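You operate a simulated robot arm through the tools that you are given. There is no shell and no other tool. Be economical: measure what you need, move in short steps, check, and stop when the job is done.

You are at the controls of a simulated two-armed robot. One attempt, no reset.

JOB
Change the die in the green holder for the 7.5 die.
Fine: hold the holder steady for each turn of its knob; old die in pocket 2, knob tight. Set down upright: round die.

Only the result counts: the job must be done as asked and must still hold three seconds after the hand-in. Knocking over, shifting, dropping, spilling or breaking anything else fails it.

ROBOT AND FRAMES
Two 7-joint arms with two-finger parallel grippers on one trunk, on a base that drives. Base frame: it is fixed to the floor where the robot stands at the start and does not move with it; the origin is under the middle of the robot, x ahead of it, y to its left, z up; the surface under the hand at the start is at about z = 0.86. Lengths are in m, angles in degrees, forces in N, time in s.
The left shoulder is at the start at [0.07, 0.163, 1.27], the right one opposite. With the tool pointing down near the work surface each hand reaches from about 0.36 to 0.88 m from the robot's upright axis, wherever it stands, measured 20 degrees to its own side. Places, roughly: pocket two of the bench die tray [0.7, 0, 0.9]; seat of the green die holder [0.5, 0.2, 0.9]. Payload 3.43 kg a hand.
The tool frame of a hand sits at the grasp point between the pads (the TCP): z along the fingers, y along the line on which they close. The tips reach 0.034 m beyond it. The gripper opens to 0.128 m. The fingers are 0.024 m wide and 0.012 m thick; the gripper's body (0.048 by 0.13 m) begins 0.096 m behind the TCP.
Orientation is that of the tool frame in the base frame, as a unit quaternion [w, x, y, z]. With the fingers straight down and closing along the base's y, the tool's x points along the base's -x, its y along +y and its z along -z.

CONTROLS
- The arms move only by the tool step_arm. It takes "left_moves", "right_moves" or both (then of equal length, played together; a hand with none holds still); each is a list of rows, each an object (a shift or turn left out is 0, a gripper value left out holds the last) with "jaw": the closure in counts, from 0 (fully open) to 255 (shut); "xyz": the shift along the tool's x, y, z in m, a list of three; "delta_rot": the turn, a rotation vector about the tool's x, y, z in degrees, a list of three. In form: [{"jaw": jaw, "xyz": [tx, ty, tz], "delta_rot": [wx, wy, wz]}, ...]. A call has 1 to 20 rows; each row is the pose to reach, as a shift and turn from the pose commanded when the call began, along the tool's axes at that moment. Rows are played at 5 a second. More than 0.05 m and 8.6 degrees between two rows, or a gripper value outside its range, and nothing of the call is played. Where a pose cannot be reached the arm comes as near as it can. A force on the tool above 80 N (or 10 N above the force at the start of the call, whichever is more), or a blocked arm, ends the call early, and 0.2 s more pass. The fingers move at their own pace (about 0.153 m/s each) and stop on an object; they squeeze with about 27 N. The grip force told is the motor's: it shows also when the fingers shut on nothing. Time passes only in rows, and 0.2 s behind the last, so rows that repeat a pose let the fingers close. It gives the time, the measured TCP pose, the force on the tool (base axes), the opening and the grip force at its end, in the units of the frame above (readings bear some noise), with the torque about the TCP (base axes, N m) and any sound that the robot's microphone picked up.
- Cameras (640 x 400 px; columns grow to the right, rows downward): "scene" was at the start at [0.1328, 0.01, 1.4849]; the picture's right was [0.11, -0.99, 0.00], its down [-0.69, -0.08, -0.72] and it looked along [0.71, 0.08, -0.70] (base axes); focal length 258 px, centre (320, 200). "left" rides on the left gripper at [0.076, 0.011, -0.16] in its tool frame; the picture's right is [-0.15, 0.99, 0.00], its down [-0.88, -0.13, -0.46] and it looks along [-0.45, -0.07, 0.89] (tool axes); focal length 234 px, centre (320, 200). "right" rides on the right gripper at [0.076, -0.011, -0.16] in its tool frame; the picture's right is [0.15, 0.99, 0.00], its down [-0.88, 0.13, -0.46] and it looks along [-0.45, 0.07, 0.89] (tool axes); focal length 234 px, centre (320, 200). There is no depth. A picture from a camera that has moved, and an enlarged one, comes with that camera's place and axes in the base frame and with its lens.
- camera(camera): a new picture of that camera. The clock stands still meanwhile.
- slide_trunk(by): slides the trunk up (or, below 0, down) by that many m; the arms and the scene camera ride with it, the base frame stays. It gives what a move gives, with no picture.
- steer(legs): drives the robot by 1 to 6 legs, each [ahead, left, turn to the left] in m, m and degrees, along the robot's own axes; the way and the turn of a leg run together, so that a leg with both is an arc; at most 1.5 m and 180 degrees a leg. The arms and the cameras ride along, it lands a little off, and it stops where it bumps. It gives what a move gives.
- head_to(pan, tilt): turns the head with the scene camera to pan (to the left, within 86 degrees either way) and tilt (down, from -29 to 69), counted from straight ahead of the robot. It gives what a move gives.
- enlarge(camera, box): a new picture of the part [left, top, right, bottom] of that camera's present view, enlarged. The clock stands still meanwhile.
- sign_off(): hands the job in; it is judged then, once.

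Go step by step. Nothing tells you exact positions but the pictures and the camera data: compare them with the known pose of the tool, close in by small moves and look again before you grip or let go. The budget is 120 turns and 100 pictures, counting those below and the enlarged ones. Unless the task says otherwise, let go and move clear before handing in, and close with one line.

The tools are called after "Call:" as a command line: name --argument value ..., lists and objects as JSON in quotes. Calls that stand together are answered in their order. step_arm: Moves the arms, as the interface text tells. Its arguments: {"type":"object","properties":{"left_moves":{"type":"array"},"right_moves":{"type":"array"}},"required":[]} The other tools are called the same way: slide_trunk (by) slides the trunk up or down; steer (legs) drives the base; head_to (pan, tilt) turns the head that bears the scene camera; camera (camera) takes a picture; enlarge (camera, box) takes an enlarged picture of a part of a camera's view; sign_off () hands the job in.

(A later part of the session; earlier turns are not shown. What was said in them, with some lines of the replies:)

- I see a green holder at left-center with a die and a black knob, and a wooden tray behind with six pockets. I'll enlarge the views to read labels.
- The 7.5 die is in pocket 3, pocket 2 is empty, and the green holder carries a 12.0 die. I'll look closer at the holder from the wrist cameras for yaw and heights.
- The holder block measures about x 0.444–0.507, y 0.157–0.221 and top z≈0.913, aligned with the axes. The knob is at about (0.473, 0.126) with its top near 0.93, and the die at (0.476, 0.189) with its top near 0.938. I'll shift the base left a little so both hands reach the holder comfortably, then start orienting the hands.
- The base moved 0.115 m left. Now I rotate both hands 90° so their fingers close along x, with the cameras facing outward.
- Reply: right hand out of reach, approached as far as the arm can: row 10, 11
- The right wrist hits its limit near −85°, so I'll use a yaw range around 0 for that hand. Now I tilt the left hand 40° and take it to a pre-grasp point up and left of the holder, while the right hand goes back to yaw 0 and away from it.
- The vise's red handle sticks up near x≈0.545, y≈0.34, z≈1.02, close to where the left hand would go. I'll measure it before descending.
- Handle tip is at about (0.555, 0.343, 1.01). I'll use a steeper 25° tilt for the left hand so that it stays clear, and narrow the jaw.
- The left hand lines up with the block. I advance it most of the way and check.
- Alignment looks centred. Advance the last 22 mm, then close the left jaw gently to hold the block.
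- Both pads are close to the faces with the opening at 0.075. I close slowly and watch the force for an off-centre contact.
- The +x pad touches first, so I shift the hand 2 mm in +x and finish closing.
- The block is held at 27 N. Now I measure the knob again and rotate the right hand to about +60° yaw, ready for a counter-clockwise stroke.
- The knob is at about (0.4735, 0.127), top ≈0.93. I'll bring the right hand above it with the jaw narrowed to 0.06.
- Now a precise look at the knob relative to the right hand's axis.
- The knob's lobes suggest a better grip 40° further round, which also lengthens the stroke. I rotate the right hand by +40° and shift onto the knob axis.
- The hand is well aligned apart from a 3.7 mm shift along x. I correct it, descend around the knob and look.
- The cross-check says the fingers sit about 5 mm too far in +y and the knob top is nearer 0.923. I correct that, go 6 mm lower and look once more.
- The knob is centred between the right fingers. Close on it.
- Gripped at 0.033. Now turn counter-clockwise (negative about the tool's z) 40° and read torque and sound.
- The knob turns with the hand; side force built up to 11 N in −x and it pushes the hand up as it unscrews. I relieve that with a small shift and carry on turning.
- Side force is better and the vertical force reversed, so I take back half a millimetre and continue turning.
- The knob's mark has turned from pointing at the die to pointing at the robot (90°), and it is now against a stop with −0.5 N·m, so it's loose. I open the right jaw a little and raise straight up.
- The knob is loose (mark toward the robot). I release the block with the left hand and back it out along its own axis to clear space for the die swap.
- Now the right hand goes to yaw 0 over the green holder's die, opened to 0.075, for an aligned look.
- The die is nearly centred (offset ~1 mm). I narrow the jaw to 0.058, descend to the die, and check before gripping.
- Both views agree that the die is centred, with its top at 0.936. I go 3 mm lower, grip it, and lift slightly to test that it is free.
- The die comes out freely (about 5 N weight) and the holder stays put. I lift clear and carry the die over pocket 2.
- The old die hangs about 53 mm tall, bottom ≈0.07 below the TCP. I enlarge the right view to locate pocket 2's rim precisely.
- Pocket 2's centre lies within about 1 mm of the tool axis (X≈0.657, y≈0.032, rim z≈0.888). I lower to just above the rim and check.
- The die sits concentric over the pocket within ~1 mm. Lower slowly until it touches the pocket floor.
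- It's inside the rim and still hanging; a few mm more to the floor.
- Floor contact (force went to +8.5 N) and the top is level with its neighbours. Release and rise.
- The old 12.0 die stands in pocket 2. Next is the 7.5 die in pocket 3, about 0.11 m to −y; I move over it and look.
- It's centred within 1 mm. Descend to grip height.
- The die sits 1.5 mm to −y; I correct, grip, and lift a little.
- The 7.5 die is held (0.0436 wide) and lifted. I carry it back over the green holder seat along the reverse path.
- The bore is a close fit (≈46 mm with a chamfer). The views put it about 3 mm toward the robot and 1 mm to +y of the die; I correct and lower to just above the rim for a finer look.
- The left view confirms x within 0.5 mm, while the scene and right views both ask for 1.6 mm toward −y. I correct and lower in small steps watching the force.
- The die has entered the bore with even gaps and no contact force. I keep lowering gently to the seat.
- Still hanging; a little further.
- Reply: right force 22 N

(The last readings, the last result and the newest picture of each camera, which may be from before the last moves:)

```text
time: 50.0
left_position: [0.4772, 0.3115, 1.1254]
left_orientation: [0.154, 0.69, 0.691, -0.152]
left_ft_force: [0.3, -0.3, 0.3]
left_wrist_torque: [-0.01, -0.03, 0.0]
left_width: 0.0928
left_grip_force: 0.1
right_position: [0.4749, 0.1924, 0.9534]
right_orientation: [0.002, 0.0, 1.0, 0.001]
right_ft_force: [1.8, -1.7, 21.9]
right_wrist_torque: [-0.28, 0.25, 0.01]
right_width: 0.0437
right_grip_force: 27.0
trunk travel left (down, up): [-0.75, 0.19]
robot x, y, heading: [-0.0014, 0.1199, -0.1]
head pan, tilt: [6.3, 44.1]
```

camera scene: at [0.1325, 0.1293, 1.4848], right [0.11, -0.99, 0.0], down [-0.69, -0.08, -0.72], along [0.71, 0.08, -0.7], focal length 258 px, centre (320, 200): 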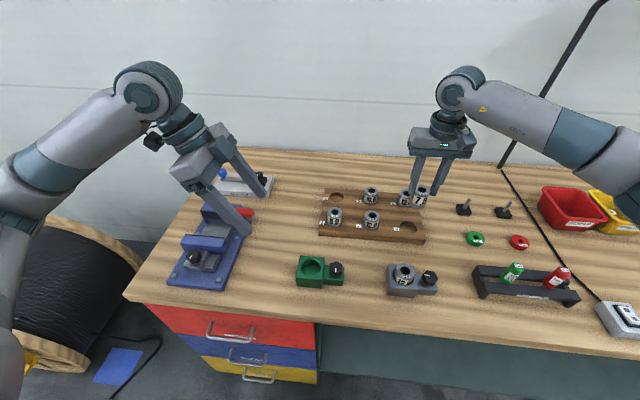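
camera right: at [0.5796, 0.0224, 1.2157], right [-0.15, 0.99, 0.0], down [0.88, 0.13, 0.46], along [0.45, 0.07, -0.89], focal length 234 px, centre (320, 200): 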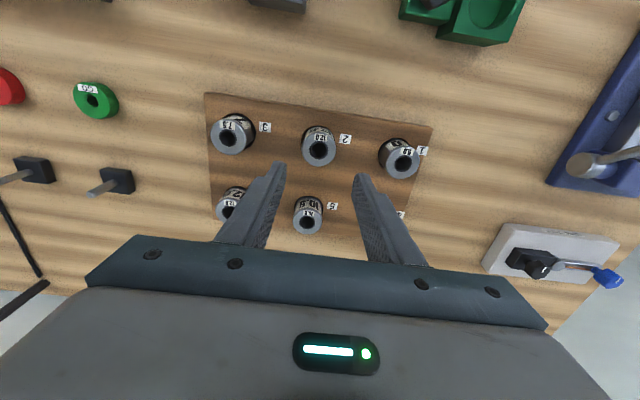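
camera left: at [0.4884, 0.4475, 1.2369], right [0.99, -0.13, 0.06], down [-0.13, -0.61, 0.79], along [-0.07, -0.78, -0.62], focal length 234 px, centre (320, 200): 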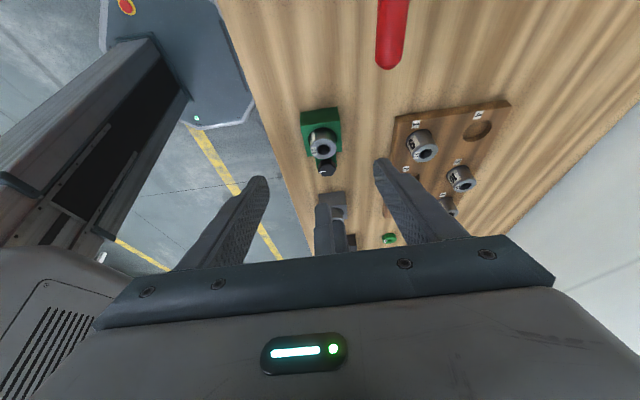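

Firm contact (+22 N). I back off 1.5 mm of command, check that the die is seated, then open slightly.

Call:
step_arm --right_moves '[{"xyz": [0, 0, -0.0015]}, {"xyz": [0, 0, -0.0015], "jaw": 150}, {"xyz": [0, 0, -0.0015], "jaw": 139}, {"xyz": [0, 0, -0.0015], "jaw": 139}]'

Call:
enlarge --camera "scene" --box '[280, 240, 344, 280]'

Call:
enlarge --camera "right" --box '[240, 100, 400, 220]'

```text
time: 51.0
left_position: [0.4788, 0.3131, 1.1241]
left_orientation: [0.153, 0.69, 0.691, -0.153]
left_ft_force: [-0.1, -0.2, -0.7]
left_wrist_torque: [0.01, -0.02, -0.01]
left_width: 0.0929
left_grip_force: 0.2
right_position: [0.4754, 0.1927, 0.9521]
right_orientation: [0.0, 0.0, 1.0, 0.0]
right_ft_force: [1.0, 0.4, -0.1]
right_wrist_torque: [0.0, 0.03, -0.01]
right_width: 0.0582
right_grip_force: 0.1
trunk travel left (down, up): [-0.75, 0.19]
robot x, y, heading: [-0.0007, 0.1211, 0.0]
head pan, tilt: [6.3, 44.1]
```

```text
10.00 times, centred on (312, 260) of scene
camera zoom: at [0.1331, 0.1292, 1.4848], right [0.11, -0.99, 0.0], down [-0.69, -0.08, -0.72], along [0.71, 0.08, -0.7], focal length 2580 px, centre (400, -400)
```

zoom: 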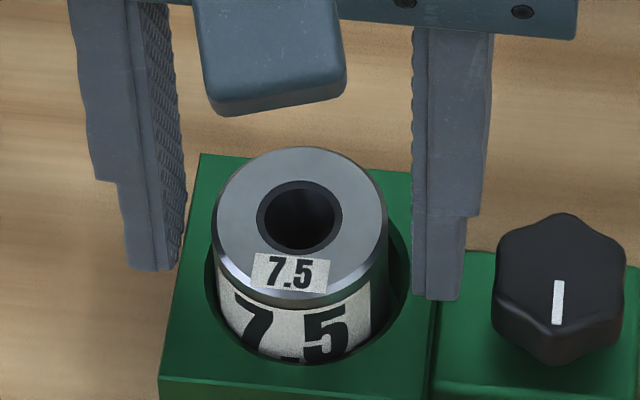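

```text
3.33 times, centred on (320, 160) of right
camera zoom: at [0.3986, 0.1813, 1.1118], right [-0.15, 0.99, 0.0], down [0.88, 0.13, 0.46], along [0.45, 0.07, -0.89], focal length 781 px, centre (320, 333)
```

zoom: 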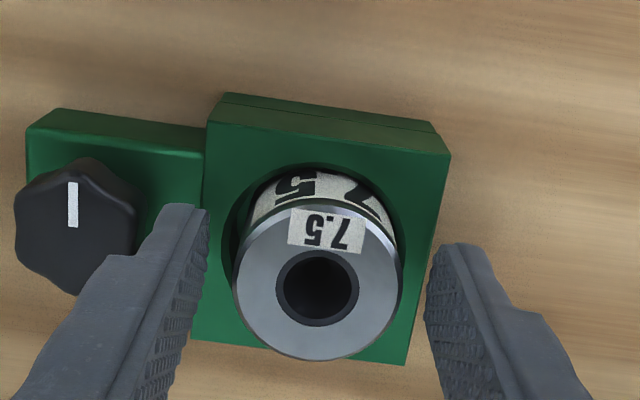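

The 7.5 die is seated and upright. I raise the right hand, move it over the knob again at yaw −52° for a clockwise stroke, then bring the left hand back to its hold pose.

Call:
step_arm --right_moves '[{"xyz": [0, 0, -0.03]}, {"xyz": [0, 0, -0.065]}, {"xyz": [0, 0, -0.1]}, {"xyz": [0, -0.02, -0.1], "delta_rot": [0, 0, -8]}, {"xyz": [-0.001, -0.04, -0.1], "delta_rot": [0, 0, -16]}, {"xyz": [-0.002, -0.0636, -0.1], "delta_rot": [0, 0, -24]}, {"xyz": [-0.0037, -0.0636, -0.1], "delta_rot": [0, 0, -32]}, {"xyz": [-0.0037, -0.0636, -0.1], "delta_rot": [0, 0, -40]}, {"xyz": [-0.0037, -0.0636, -0.1], "delta_rot": [0, 0, -46]}, {"xyz": [-0.0037, -0.0636, -0.1], "delta_rot": [0, 0, -52]}]'

Call:
enlarge --camera "right" --box '[240, 80, 400, 200]'

Call:
enlarge --camera "left" --box '[260, 80, 420, 180]'

```text
time: 53.2
left_position: [0.4788, 0.3133, 1.1241]
left_orientation: [0.154, 0.69, 0.691, -0.153]
left_ft_force: [-0.5, -0.5, 0.4]
left_wrist_torque: [-0.01, 0.02, 0.0]
left_width: 0.093
left_grip_force: 0.0
right_position: [0.4772, 0.1274, 1.0519]
right_orientation: [0.0, -0.44, 0.898, 0.0]
right_ft_force: [0.9, 0.5, 0.6]
right_wrist_torque: [-0.01, 0.01, 0.02]
right_width: 0.0583
right_grip_force: 0.1
trunk travel left (down, up): [-0.75, 0.19]
robot x, y, heading: [-0.0017, 0.1195, 0.3]
head pan, tilt: [6.3, 44.1]
```

```text
3.33 times, centred on (320, 140) of right
camera zoom: at [0.4396, 0.0617, 1.2111], right [-0.87, 0.49, 0.0], down [0.44, 0.77, 0.46], along [0.22, 0.4, -0.89], focal length 781 px, centre (320, 400)
```

zoom: 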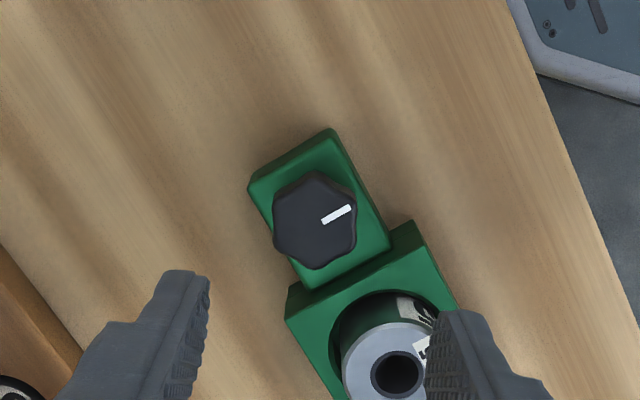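

```text
4.00 times, centred on (340, 130) of left
camera zoom: at [0.4891, 0.4475, 1.2362], right [0.99, -0.13, 0.06], down [-0.13, -0.61, 0.79], along [-0.07, -0.79, -0.62], focal length 937 px, centre (240, 480)
```

zoom: 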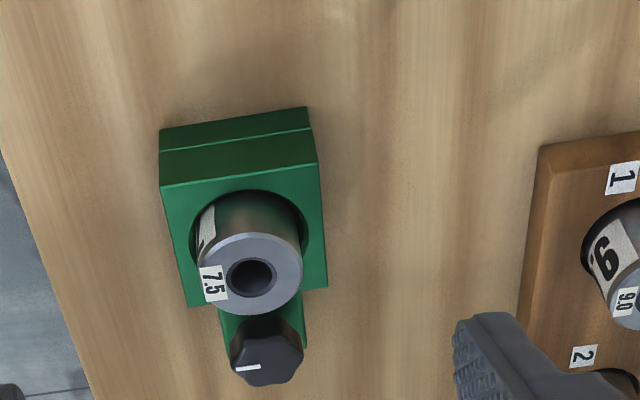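

The right hand is over the knob, and the holder hasn't moved. Bring the left hand back in along its axis and grip the block as before.

Call:
step_arm --left_moves '[{"jaw": 70, "xyz": [0, 0, 0.04]}, {"xyz": [0, 0, 0.08]}, {"xyz": [0, 0, 0.12]}, {"xyz": [0, 0, 0.16]}, {"xyz": [0, 0, 0.195]}, {"xyz": [0, 0, 0.22]}, {"xyz": [0, 0, 0.232]}, {"xyz": [0, 0, 0.24]}, {"xyz": [0, 0, 0.24], "jaw": 110}, {"xyz": [0, 0, 0.24], "jaw": 118}, {"xyz": [0, 0, 0.24], "jaw": 122}]' --right_moves '[{"xyz": [0.001, 0, 0], "delta_rot": [0, 0, -4]}, {"xyz": [0.001, 0, 0], "delta_rot": [0, 0, -8]}, {"xyz": [0.001, 0, 0], "delta_rot": [0, 0, -8]}, {"xyz": [0.001, 0, 0], "delta_rot": [0, 0, -8]}, {"xyz": [0.001, 0, 0], "delta_rot": [0, 0, -8]}, {"xyz": [0.001, 0, 0], "delta_rot": [0, 0, -8]}, {"xyz": [0.001, 0, 0], "delta_rot": [0, 0, -8]}, {"xyz": [0.001, 0, 0], "delta_rot": [0, 0, -8]}, {"xyz": [0.001, 0, 0], "delta_rot": [0, 0, -8]}, {"xyz": [0.001, 0, 0], "delta_rot": [0, 0, -8]}, {"xyz": [0.001, 0, 0], "delta_rot": [0, 0, -8]}]'

Call:
enlarge --camera "left" --box '[220, 100, 460, 250]'

```text
time: 55.6
left_position: [0.4799, 0.2119, 0.9068]
left_orientation: [0.153, 0.69, 0.691, -0.153]
left_ft_force: [0.5, -0.3, -0.5]
left_wrist_torque: [0.0, 0.0, 0.03]
left_width: 0.0668
left_grip_force: 0.0
right_position: [0.4777, 0.1265, 1.0528]
right_orientation: [0.0, -0.5, 0.866, 0.001]
right_ft_force: [0.1, -0.7, 0.2]
right_wrist_torque: [0.0, 0.0, -0.02]
right_width: 0.0584
right_grip_force: 0.0
trunk travel left (down, up): [-0.75, 0.19]
robot x, y, heading: [0.0019, 0.1176, -0.0]
head pan, tilt: [6.3, 44.1]
```

```text
2.67 times, centred on (340, 175) of left
camera zoom: at [0.4905, 0.3469, 1.0184], right [0.99, -0.13, 0.06], down [-0.13, -0.61, 0.79], along [-0.07, -0.78, -0.62], focal length 624 px, centre (267, 267)
```

zoom: 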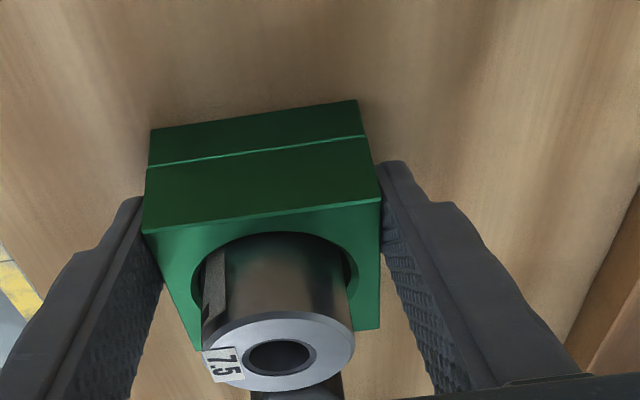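

The left hand is centred with no side force; I close it, then lower the right hand around the knob.

Call:
step_arm --left_moves '[{"jaw": 130}, {"jaw": 137}, {"jaw": 137}, {"jaw": 137}, {"jaw": 137}, {"jaw": 137}, {"jaw": 137}]' --right_moves '[{"xyz": [0, 0, 0]}, {"xyz": [0, 0, 0.03]}, {"xyz": [0, 0, 0.06]}, {"xyz": [0, 0, 0.085]}, {"xyz": [0, 0, 0.1]}, {"xyz": [0, 0, 0.11]}, {"xyz": [0, 0, 0.11]}]'

Call:
enlarge --camera "right" --box '[240, 100, 400, 220]'

Call:
enlarge --camera "scene" --box '[260, 220, 380, 295]'

```text
time: 57.2
left_position: [0.4799, 0.212, 0.906]
left_orientation: [0.153, 0.69, 0.691, -0.153]
left_ft_force: [-0.7, -0.2, -0.3]
left_wrist_torque: [0.0, -0.26, 0.0]
left_width: 0.0658
left_grip_force: 27.2
right_position: [0.4774, 0.1262, 0.9415]
right_orientation: [0.0, -0.499, 0.866, 0.0]
right_ft_force: [-0.6, -0.2, 0.4]
right_wrist_torque: [0.0, 0.03, -0.04]
right_width: 0.0581
right_grip_force: 0.1
trunk travel left (down, up): [-0.75, 0.19]
robot x, y, heading: [-0.0034, 0.1203, 0.1]
head pan, tilt: [6.3, 44.1]
```

```text
3.33 times, centred on (320, 160) of right
camera zoom: at [0.4479, 0.0564, 1.1012], right [-0.93, 0.37, 0.0], down [0.33, 0.83, 0.46], along [0.17, 0.42, -0.89], focal length 781 px, centre (320, 333)
```

zoom: 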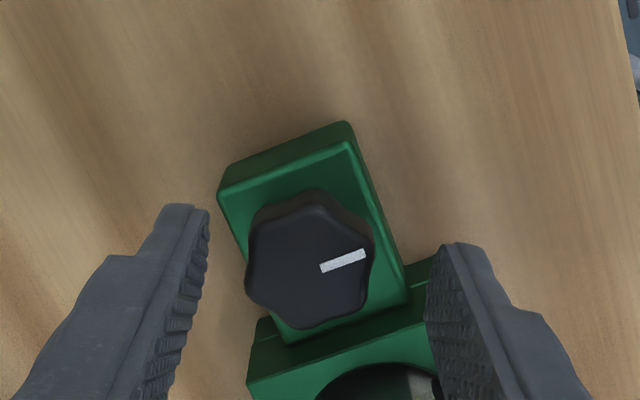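

```text
5.33 times, centred on (320, 258) of scene
camera zoom: at [0.1327, 0.1289, 1.4849], right [0.11, -0.99, 0.0], down [-0.69, -0.08, -0.72], along [0.71, 0.08, -0.7], focal length 1376 px, centre (320, -107)
```

zoom: 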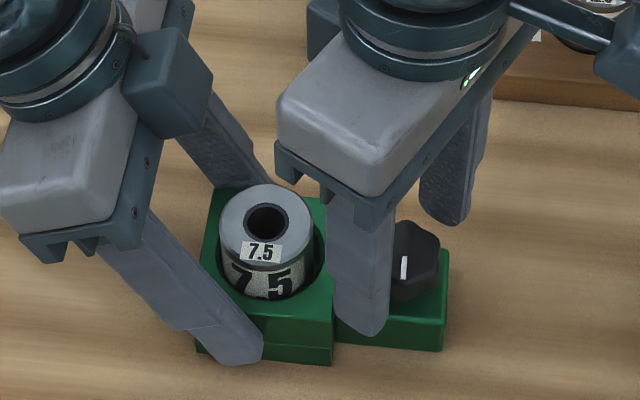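

The knob lies 2 mm off along the closing axis; I shift, then close on it.

Call:
step_arm --right_moves '[{"xyz": [0.0015, -0.002, 0]}, {"xyz": [0.0015, -0.002, 0], "jaw": 170}, {"xyz": [0.0015, -0.002, 0], "jaw": 190}, {"xyz": [0.0015, -0.002, 0], "jaw": 205}, {"xyz": [0.0015, -0.002, 0], "jaw": 255}, {"xyz": [0.0015, -0.002, 0], "jaw": 255}]'

Call:
enlarge --camera "right" --box '[240, 100, 400, 220]'

```text
time: 58.6
left_position: [0.4798, 0.2125, 0.9063]
left_orientation: [0.153, 0.69, 0.69, -0.153]
left_ft_force: [-5.4, 2.5, 1.7]
left_wrist_torque: [-0.22, -0.43, -0.33]
left_width: 0.0659
left_grip_force: 26.5
right_position: [0.4792, 0.1251, 0.9432]
right_orientation: [0.0, -0.5, 0.866, 0.0]
right_ft_force: [6.8, -3.2, -0.5]
right_wrist_torque: [-0.05, -0.11, -0.02]
right_width: 0.0333
right_grip_force: 27.1
trunk travel left (down, up): [-0.75, 0.19]
robot x, y, heading: [0.001, 0.1178, -0.0]
head pan, tilt: [6.3, 44.1]
```

```text
3.33 times, centred on (320, 160) of right
camera zoom: at [0.4493, 0.0539, 1.1015], right [-0.93, 0.37, 0.0], down [0.33, 0.83, 0.46], along [0.17, 0.42, -0.89], focal length 781 px, centre (320, 333)
```

zoom: 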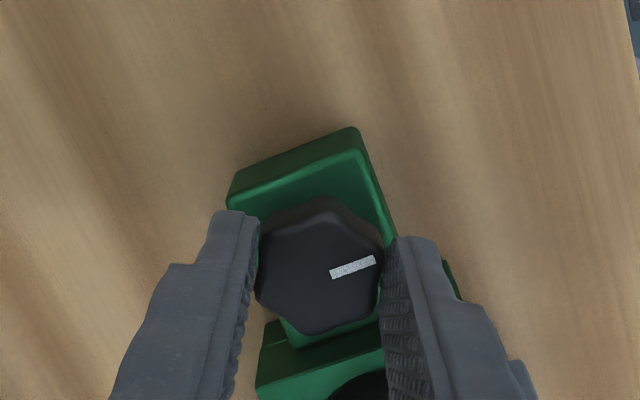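

Gripped (0.033). Now turn clockwise 40° and check the forces.

Call:
step_arm --right_moves '[{"xyz": [0, -0.0005, 0], "delta_rot": [0, 0, 5]}, {"xyz": [0, -0.0005, 0], "delta_rot": [0, 0, 12]}, {"xyz": [0, -0.0005, 0], "delta_rot": [0, 0, 19]}, {"xyz": [0, -0.0005, 0], "delta_rot": [0, 0, 26]}, {"xyz": [0, -0.0005, 0], "delta_rot": [0, 0, 33]}, {"xyz": [0, -0.0005, 0], "delta_rot": [0, 0, 40]}]'

```text
time: 60.0
left_position: [0.4803, 0.2115, 0.906]
left_orientation: [0.153, 0.69, 0.691, -0.153]
left_ft_force: [4.5, -12.1, -0.2]
left_wrist_torque: [0.14, 0.2, 0.49]
left_width: 0.066
left_grip_force: 27.2
right_position: [0.4791, 0.1258, 0.9424]
right_orientation: [0.0, -0.173, 0.985, 0.002]
right_ft_force: [-7.0, 15.0, 0.5]
right_wrist_torque: [0.42, -0.05, 0.0]
right_width: 0.0337
right_grip_force: 26.9
trunk travel left (down, up): [-0.75, 0.19]
robot x, y, heading: [0.0009, 0.1185, 0.1]
head pan, tilt: [6.3, 44.1]
```

The side forces show the knob axis is about 1.5 mm from my pivot; I correct for that and go on turning clockwise.

Call:
step_arm --right_moves '[{"xyz": [-0.0012, 0.001, 0], "delta_rot": [0, 0, 0]}, {"xyz": [-0.0012, 0.001, 0], "delta_rot": [0, 0, 8]}, {"xyz": [-0.0012, 0.001, 0], "delta_rot": [0, 0, 16]}, {"xyz": [-0.0012, 0.001, 0], "delta_rot": [0, 0, 24]}, {"xyz": [-0.0012, 0.001, 0], "delta_rot": [0, 0, 32]}, {"xyz": [-0.0012, 0.001, 0], "delta_rot": [0, 0, 40]}, {"xyz": [-0.0012, 0.001, 0], "delta_rot": [0, 0, 45]}]'

Call:
enlarge --camera "right" --box '[240, 100, 400, 220]'

```text
time: 61.6
left_position: [0.4801, 0.2111, 0.9062]
left_orientation: [0.154, 0.69, 0.69, -0.154]
left_ft_force: [8.9, -16.2, 0.5]
left_wrist_torque: [-0.34, -0.41, 0.83]
left_width: 0.0661
left_grip_force: 26.9
right_position: [0.4809, 0.1271, 0.943]
right_orientation: [0.0, 0.218, 0.976, 0.001]
right_ft_force: [-6.4, 18.8, 0.6]
right_wrist_torque: [0.57, 0.33, 0.03]
right_width: 0.0332
right_grip_force: 26.5
trunk travel left (down, up): [-0.75, 0.19]
robot x, y, heading: [-0.0026, 0.1197, 0.1]
head pan, tilt: [6.3, 44.1]
```

```text
3.33 times, centred on (320, 160) of right
camera zoom: at [0.4061, 0.1489, 1.1015], right [0.29, 0.96, 0.0], down [0.85, -0.26, 0.46], along [0.44, -0.13, -0.89], focal length 781 px, centre (320, 333)
```

zoom: 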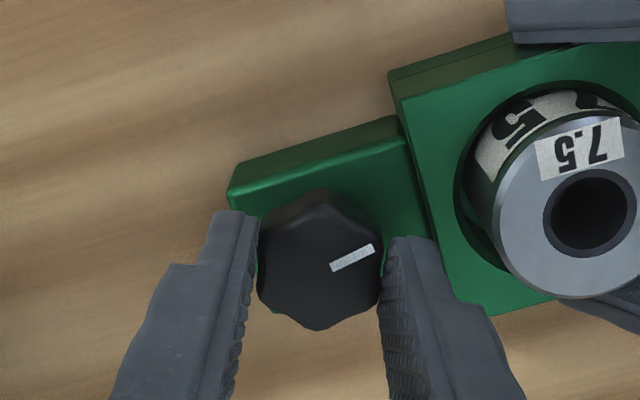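

The mark is almost back toward the die. I relieve the side force and turn on to the stop.

Call:
step_arm --right_moves '[{"xyz": [0.0008, 0.0007, 0], "delta_rot": [0, 0, 0]}, {"xyz": [0.0008, 0.0007, 0], "delta_rot": [0, 0, 4]}, {"xyz": [0.0008, 0.0007, 0], "delta_rot": [0, 0, 8]}, {"xyz": [0.0008, 0.0007, 0], "delta_rot": [0, 0, 12]}]'

Call:
enlarge --camera "right" --box '[240, 100, 400, 220]'

```text
time: 62.6
left_position: [0.4805, 0.2114, 0.9074]
left_orientation: [0.152, 0.69, 0.69, -0.153]
left_ft_force: [5.1, -6.1, 6.6]
left_wrist_torque: [-0.65, -0.3, 0.35]
left_width: 0.0661
left_grip_force: 27.3
right_position: [0.4809, 0.1277, 0.9405]
right_orientation: [0.001, 0.319, 0.948, 0.0]
right_ft_force: [0.7, 7.2, -0.7]
right_wrist_torque: [-0.16, -0.27, -0.02]
right_width: 0.033
right_grip_force: 26.6
trunk travel left (down, up): [-0.75, 0.19]
robot x, y, heading: [0.0023, 0.1171, 0.4]
head pan, tilt: [6.3, 44.1]
```

```text
3.33 times, centred on (320, 160) of right
camera zoom: at [0.4121, 0.1643, 1.1015], right [0.48, 0.88, 0.0], down [0.78, -0.43, 0.46], along [0.4, -0.22, -0.89], focal length 781 px, centre (320, 333)
```

zoom: 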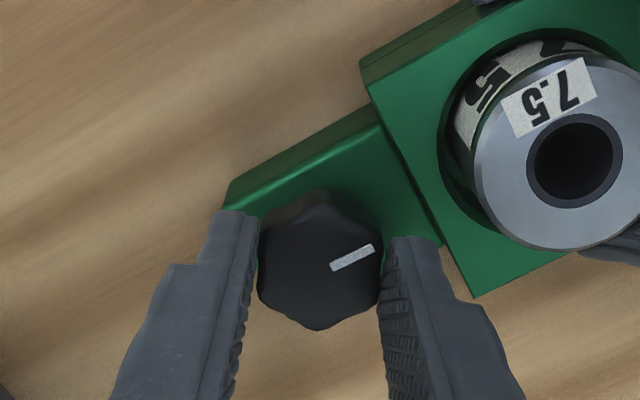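

No stop torque yet and the mark is about where it started. I turn further until the torque rises.

Call:
step_arm --right_moves '[{"xyz": [0, 0.0003, 0], "delta_rot": [0, 0, 4]}, {"xyz": [0, 0.0003, 0], "delta_rot": [0, 0, 8]}, {"xyz": [0, 0.0003, 0], "delta_rot": [0, 0, 12]}]'

Call:
enlarge --camera "right" --box '[240, 100, 400, 220]'

```text
time: 63.4
left_position: [0.4805, 0.213, 0.9051]
left_orientation: [0.153, 0.69, 0.691, -0.152]
left_ft_force: [6.1, 1.2, 7.0]
left_wrist_torque: [-0.29, -0.56, -0.06]
left_width: 0.0657
left_grip_force: 27.1
right_position: [0.4795, 0.1262, 0.9435]
right_orientation: [0.0, 0.415, 0.91, 0.0]
right_ft_force: [-0.6, -0.6, 0.3]
right_wrist_torque: [0.09, -0.07, 0.17]
right_width: 0.0327
right_grip_force: 26.9
trunk travel left (down, up): [-0.75, 0.19]
robot x, y, heading: [0.0031, 0.1203, -0.1]
head pan, tilt: [6.3, 44.1]
```

```text
3.33 times, centred on (320, 160) of right
camera zoom: at [0.4208, 0.1773, 1.1016], right [0.65, 0.76, 0.0], down [0.68, -0.58, 0.46], along [0.35, -0.3, -0.89], focal length 781 px, centre (320, 333)
```

zoom: 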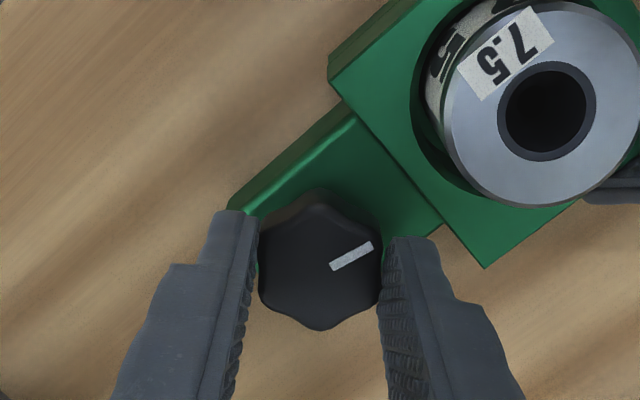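

Torque is beginning to build (+0.17 N·m). A bit more until it's firmly tight.

Call:
step_arm --right_moves '[{"delta_rot": [0, 0, 4]}, {"delta_rot": [0, 0, 8]}, {"delta_rot": [0, 0, 12]}]'

Call:
enlarge --camera "right" --box '[240, 100, 400, 220]'

```text
time: 64.2
left_position: [0.4801, 0.2112, 0.9058]
left_orientation: [0.152, 0.69, 0.691, -0.154]
left_ft_force: [6.0, 2.1, 6.2]
left_wrist_torque: [0.45, -0.41, -0.22]
left_width: 0.0656
left_grip_force: 27.2
right_position: [0.4803, 0.1264, 0.9427]
right_orientation: [0.0, 0.508, 0.861, 0.0]
right_ft_force: [-1.8, -0.3, 1.2]
right_wrist_torque: [-0.08, 0.15, 0.49]
right_width: 0.0325
right_grip_force: 27.3
trunk travel left (down, up): [-0.75, 0.19]
robot x, y, heading: [0.0005, 0.117, 0.1]
head pan, tilt: [6.3, 44.1]
```

```text
3.33 times, centred on (320, 160) of right
camera zoom: at [0.4325, 0.1885, 1.1017], right [0.79, 0.61, 0.0], down [0.54, -0.71, 0.46], along [0.28, -0.36, -0.89], focal length 781 px, centre (320, 333)
```

zoom: 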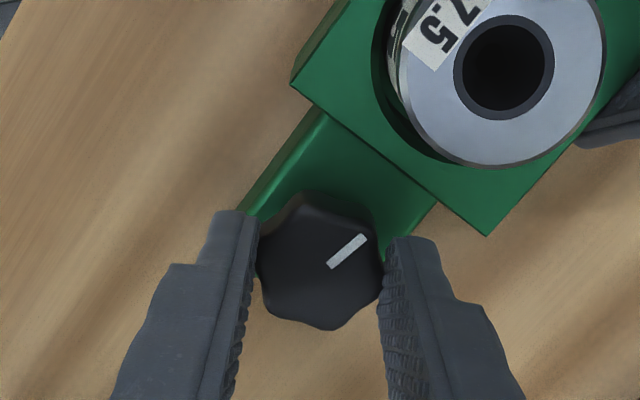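

The knob is at its stop: it slipped in the pads at 0.49 N·m and the mark stays at its original angle. I open the right jaw and rise, with the left hand still holding.

Call:
step_arm --right_moves '[{"jaw": 165}, {"jaw": 155}, {"jaw": 150}, {"xyz": [0, 0, -0.03]}, {"xyz": [0, 0, -0.07]}, {"xyz": [0, 0, -0.11]}]'

Call:
enlarge --camera "scene" --box '[280, 240, 360, 290]'

Call:
enlarge --camera "right" --box '[260, 100, 420, 200]'

```text
time: 65.6
left_position: [0.4782, 0.2116, 0.9062]
left_orientation: [0.154, 0.69, 0.691, -0.152]
left_ft_force: [4.1, 3.5, 6.9]
left_wrist_torque: [0.78, -0.23, 0.01]
left_width: 0.0658
left_grip_force: 26.6
right_position: [0.48, 0.1263, 1.0522]
right_orientation: [-0.001, 0.507, 0.862, 0.0]
right_ft_force: [-0.1, -0.1, -0.5]
right_wrist_torque: [-0.03, 0.02, 0.0]
right_width: 0.0527
right_grip_force: 0.0
trunk travel left (down, up): [-0.75, 0.19]
robot x, y, heading: [0.0012, 0.1199, 0.0]
head pan, tilt: [6.3, 44.1]
```

```text
8.00 times, centred on (320, 265) of scene
camera zoom: at [0.1326, 0.1295, 1.4848], right [0.11, -0.99, 0.0], down [-0.69, -0.08, -0.72], along [0.71, 0.08, -0.7], focal length 2064 px, centre (320, -320)
```

zoom: 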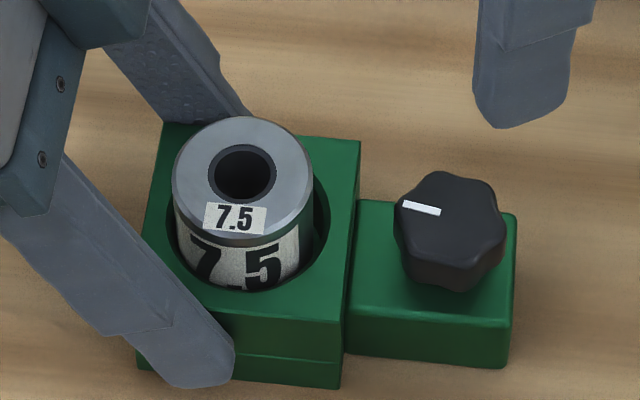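

```text
4.00 times, centred on (340, 150) of right
camera zoom: at [0.4328, 0.1879, 1.2116], right [0.79, 0.61, 0.0], down [0.54, -0.71, 0.46], along [0.28, -0.36, -0.89], focal length 937 px, centre (240, 400)
```

zoom: 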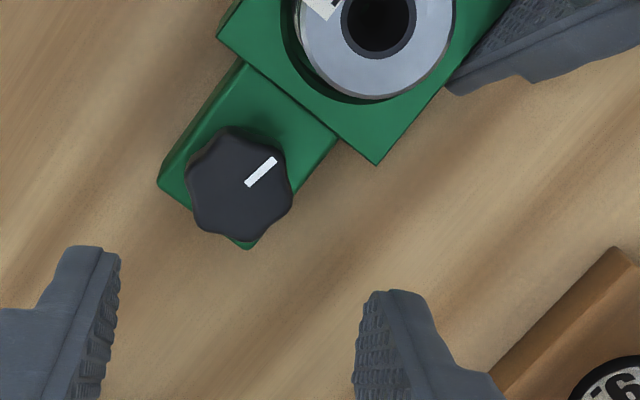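

The mark is within about 4° of its original angle. For certainty I regrip with the pads flat on two lobes (13° back) and give one more tightening push while the left hand holds.

Call:
step_arm --right_moves '[{"delta_rot": [0, 0, -7]}, {"delta_rot": [0, 0, -13]}, {"delta_rot": [0, 0, -13], "xyz": [0, 0, 0.04]}, {"delta_rot": [0, 0, -13], "xyz": [0, 0, 0.08]}, {"delta_rot": [0, 0, -13], "xyz": [0, 0, 0.1]}, {"delta_rot": [0, 0, -13], "xyz": [0, 0, 0.11]}, {"delta_rot": [0, 0, -13], "xyz": [0, 0, 0.11], "jaw": 185}, {"delta_rot": [0, 0, -13], "xyz": [0, 0, 0.11], "jaw": 205}, {"delta_rot": [0, 0, -13], "xyz": [0, 0, 0.11], "jaw": 255}, {"delta_rot": [0, 0, -13], "xyz": [0, 0, 0.11], "jaw": 255}]'

Call:
enlarge --camera "right" --box '[240, 100, 400, 220]'

```text
time: 67.8
left_position: [0.4794, 0.2111, 0.9061]
left_orientation: [0.152, 0.69, 0.691, -0.153]
left_ft_force: [5.6, 8.7, 0.7]
left_wrist_torque: [-0.43, 0.1, 0.44]
left_width: 0.0657
left_grip_force: 27.2
right_position: [0.48, 0.1269, 0.9405]
right_orientation: [0.0, 0.407, 0.914, -0.001]
right_ft_force: [-9.0, -10.5, 1.2]
right_wrist_torque: [-0.37, 0.12, 0.01]
right_width: 0.0329
right_grip_force: 27.0
trunk travel left (down, up): [-0.75, 0.19]
robot x, y, heading: [0.0004, 0.1177, 0.1]
head pan, tilt: [6.3, 44.1]
```

```text
3.33 times, centred on (320, 160) of right
camera zoom: at [0.4199, 0.1758, 1.1004], right [0.64, 0.77, 0.0], down [0.69, -0.57, 0.46], along [0.35, -0.29, -0.89], focal length 781 px, centre (320, 333)
```

zoom: 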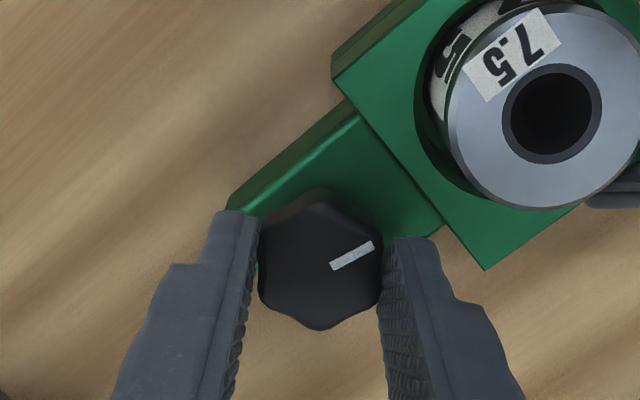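

Call:
step_arm --right_moves '[{"xyz": [0, -0.0008, 0], "delta_rot": [0, 0, 3]}, {"xyz": [0, -0.0008, 0], "delta_rot": [0, 0, 6]}, {"xyz": [0, -0.0008, 0], "delta_rot": [0, 0, 9]}, {"xyz": [0, -0.0008, 0], "delta_rot": [0, 0, 12]}]'

Call:
enlarge --camera "right" --box '[240, 100, 400, 220]'

```text
time: 68.8
left_position: [0.4801, 0.2122, 0.9052]
left_orientation: [0.153, 0.69, 0.691, -0.153]
left_ft_force: [2.1, 10.6, 0.7]
left_wrist_torque: [-0.01, -0.22, -0.17]
left_width: 0.0659
left_grip_force: 27.0
right_position: [0.4803, 0.1268, 0.9416]
right_orientation: [0.0, 0.5, 0.866, 0.0]
right_ft_force: [-3.3, -7.2, -0.8]
right_wrist_torque: [-0.24, 0.21, 0.62]
right_width: 0.0327
right_grip_force: 27.3
trunk travel left (down, up): [-0.75, 0.19]
robot x, y, heading: [0.0018, 0.1159, -0.1]
head pan, tilt: [6.3, 44.1]
```

```text
3.33 times, centred on (320, 160) of right
camera zoom: at [0.4311, 0.1875, 1.101], right [0.78, 0.62, 0.0], down [0.55, -0.7, 0.46], along [0.28, -0.36, -0.89], focal length 781 px, centre (320, 333)
```

zoom: 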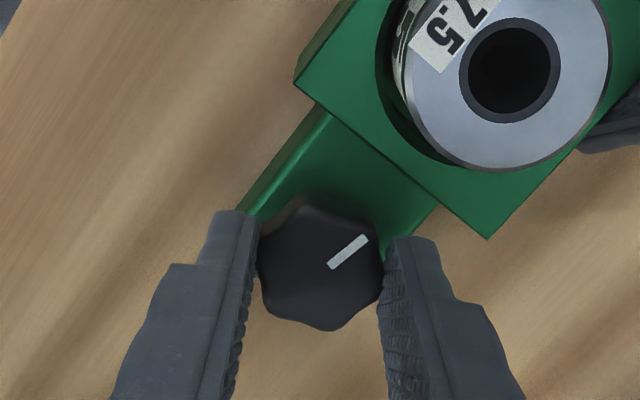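

The knob holds against 0.62 N·m without moving, so it is tight. Release the right hand and rise.

Call:
step_arm --right_moves '[{"jaw": 165}, {"jaw": 155}, {"jaw": 150}, {"xyz": [0, 0, -0.03]}, {"xyz": [0, 0, -0.07]}, {"xyz": [0, 0, -0.11]}, {"xyz": [-0.03, 0, -0.15]}, {"xyz": [-0.06, 0, -0.17]}]'

Call:
step_arm --left_moves '[{"jaw": 110}, {"jaw": 80}, {"jaw": 70}, {"xyz": [0, 0, -0.01]}, {"xyz": [0, 0, -0.04]}, {"xyz": [0, 0, -0.08]}, {"xyz": [0, 0, -0.12]}, {"xyz": [0, 0, -0.16]}, {"xyz": [0, 0, -0.2]}, {"xyz": [0, 0, -0.24]}]'

Call:
camera --camera "scene"

Call:
enlarge --camera "scene" --box '[280, 180, 440, 290]'

```text
time: 70.6
left_position: [0.4804, 0.211, 0.9065]
left_orientation: [0.153, 0.69, 0.691, -0.153]
left_ft_force: [-1.3, -0.4, -0.2]
left_wrist_torque: [-0.32, -0.09, -0.12]
left_width: 0.0659
left_grip_force: 27.5
right_position: [0.5102, 0.0729, 1.1139]
right_orientation: [0.0, 0.5, 0.866, -0.001]
right_ft_force: [0.0, 0.3, 0.0]
right_wrist_torque: [0.0, 0.01, -0.02]
right_width: 0.0528
right_grip_force: 0.0
trunk travel left (down, up): [-0.75, 0.19]
robot x, y, heading: [0.0037, 0.1153, 0.2]
head pan, tilt: [6.3, 44.1]
```

```text
time: 72.8
left_position: [0.4788, 0.3128, 1.1253]
left_orientation: [0.153, 0.69, 0.69, -0.153]
left_ft_force: [-0.1, 0.3, 0.3]
left_wrist_torque: [0.0, 0.0, 0.01]
left_width: 0.0926
left_grip_force: 0.0
right_position: [0.5102, 0.0731, 1.1122]
right_orientation: [0.0, 0.5, 0.866, 0.0]
right_ft_force: [0.2, -0.8, 0.0]
right_wrist_torque: [0.0, 0.0, -0.02]
right_width: 0.0525
right_grip_force: 0.0
trunk travel left (down, up): [-0.75, 0.19]
robot x, y, heading: [-0.0037, 0.1195, 0.1]
head pan, tilt: [6.3, 44.1]
```

```text
17 pictures are left
camera scene: at [0.1322, 0.1289, 1.4849], right [0.11, -0.99, 0.0], down [-0.69, -0.08, -0.72], along [0.71, 0.08, -0.7], focal length 258 px, centre (320, 200)
```

scene: 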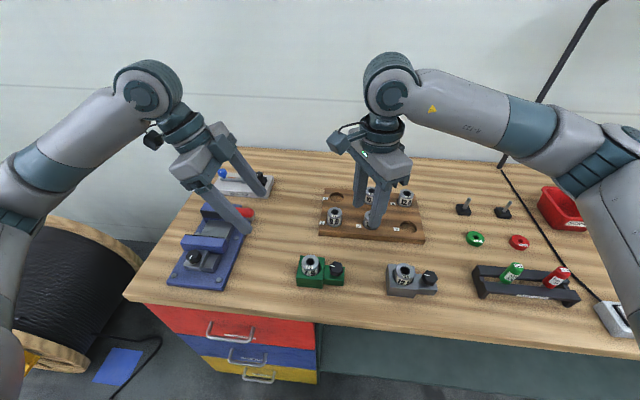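

```text
3.64 times, centred on (360, 235) of scene
camera zoom: at [0.1322, 0.1289, 1.4849], right [0.11, -0.99, 0.0], down [-0.69, -0.08, -0.72], along [0.71, 0.08, -0.7], focal length 938 px, centre (174, 73)
```

zoom: 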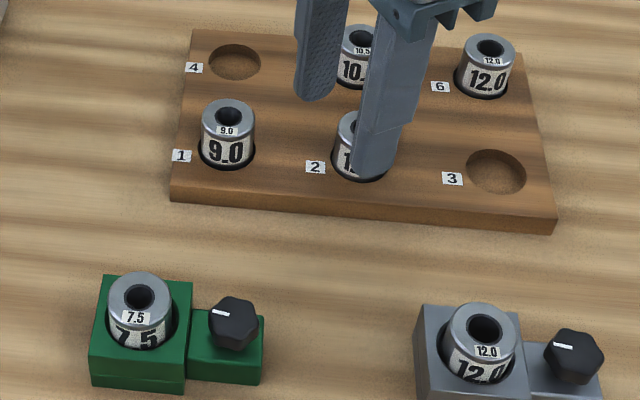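

The 7.5 die is seated in the green holder with its knob tight, the old 12.0 die stands in pocket 2, and both hands are clear. I hand in.

Call:
sign_off

```text
The job is handed in.
```

I swapped the die in the green holder and handed the job in; I haven't had a verdict back. The 7.5 die is seated upright in the green holder. The old 12.0 die stands upright in pocket 2. The left hand held the holder for every turn, and the knob held against about 0.6 N·m without turning further, though its mark sits about 4° short of where it started. Both hands are open and clear, and the final picture shows nothing else moved.
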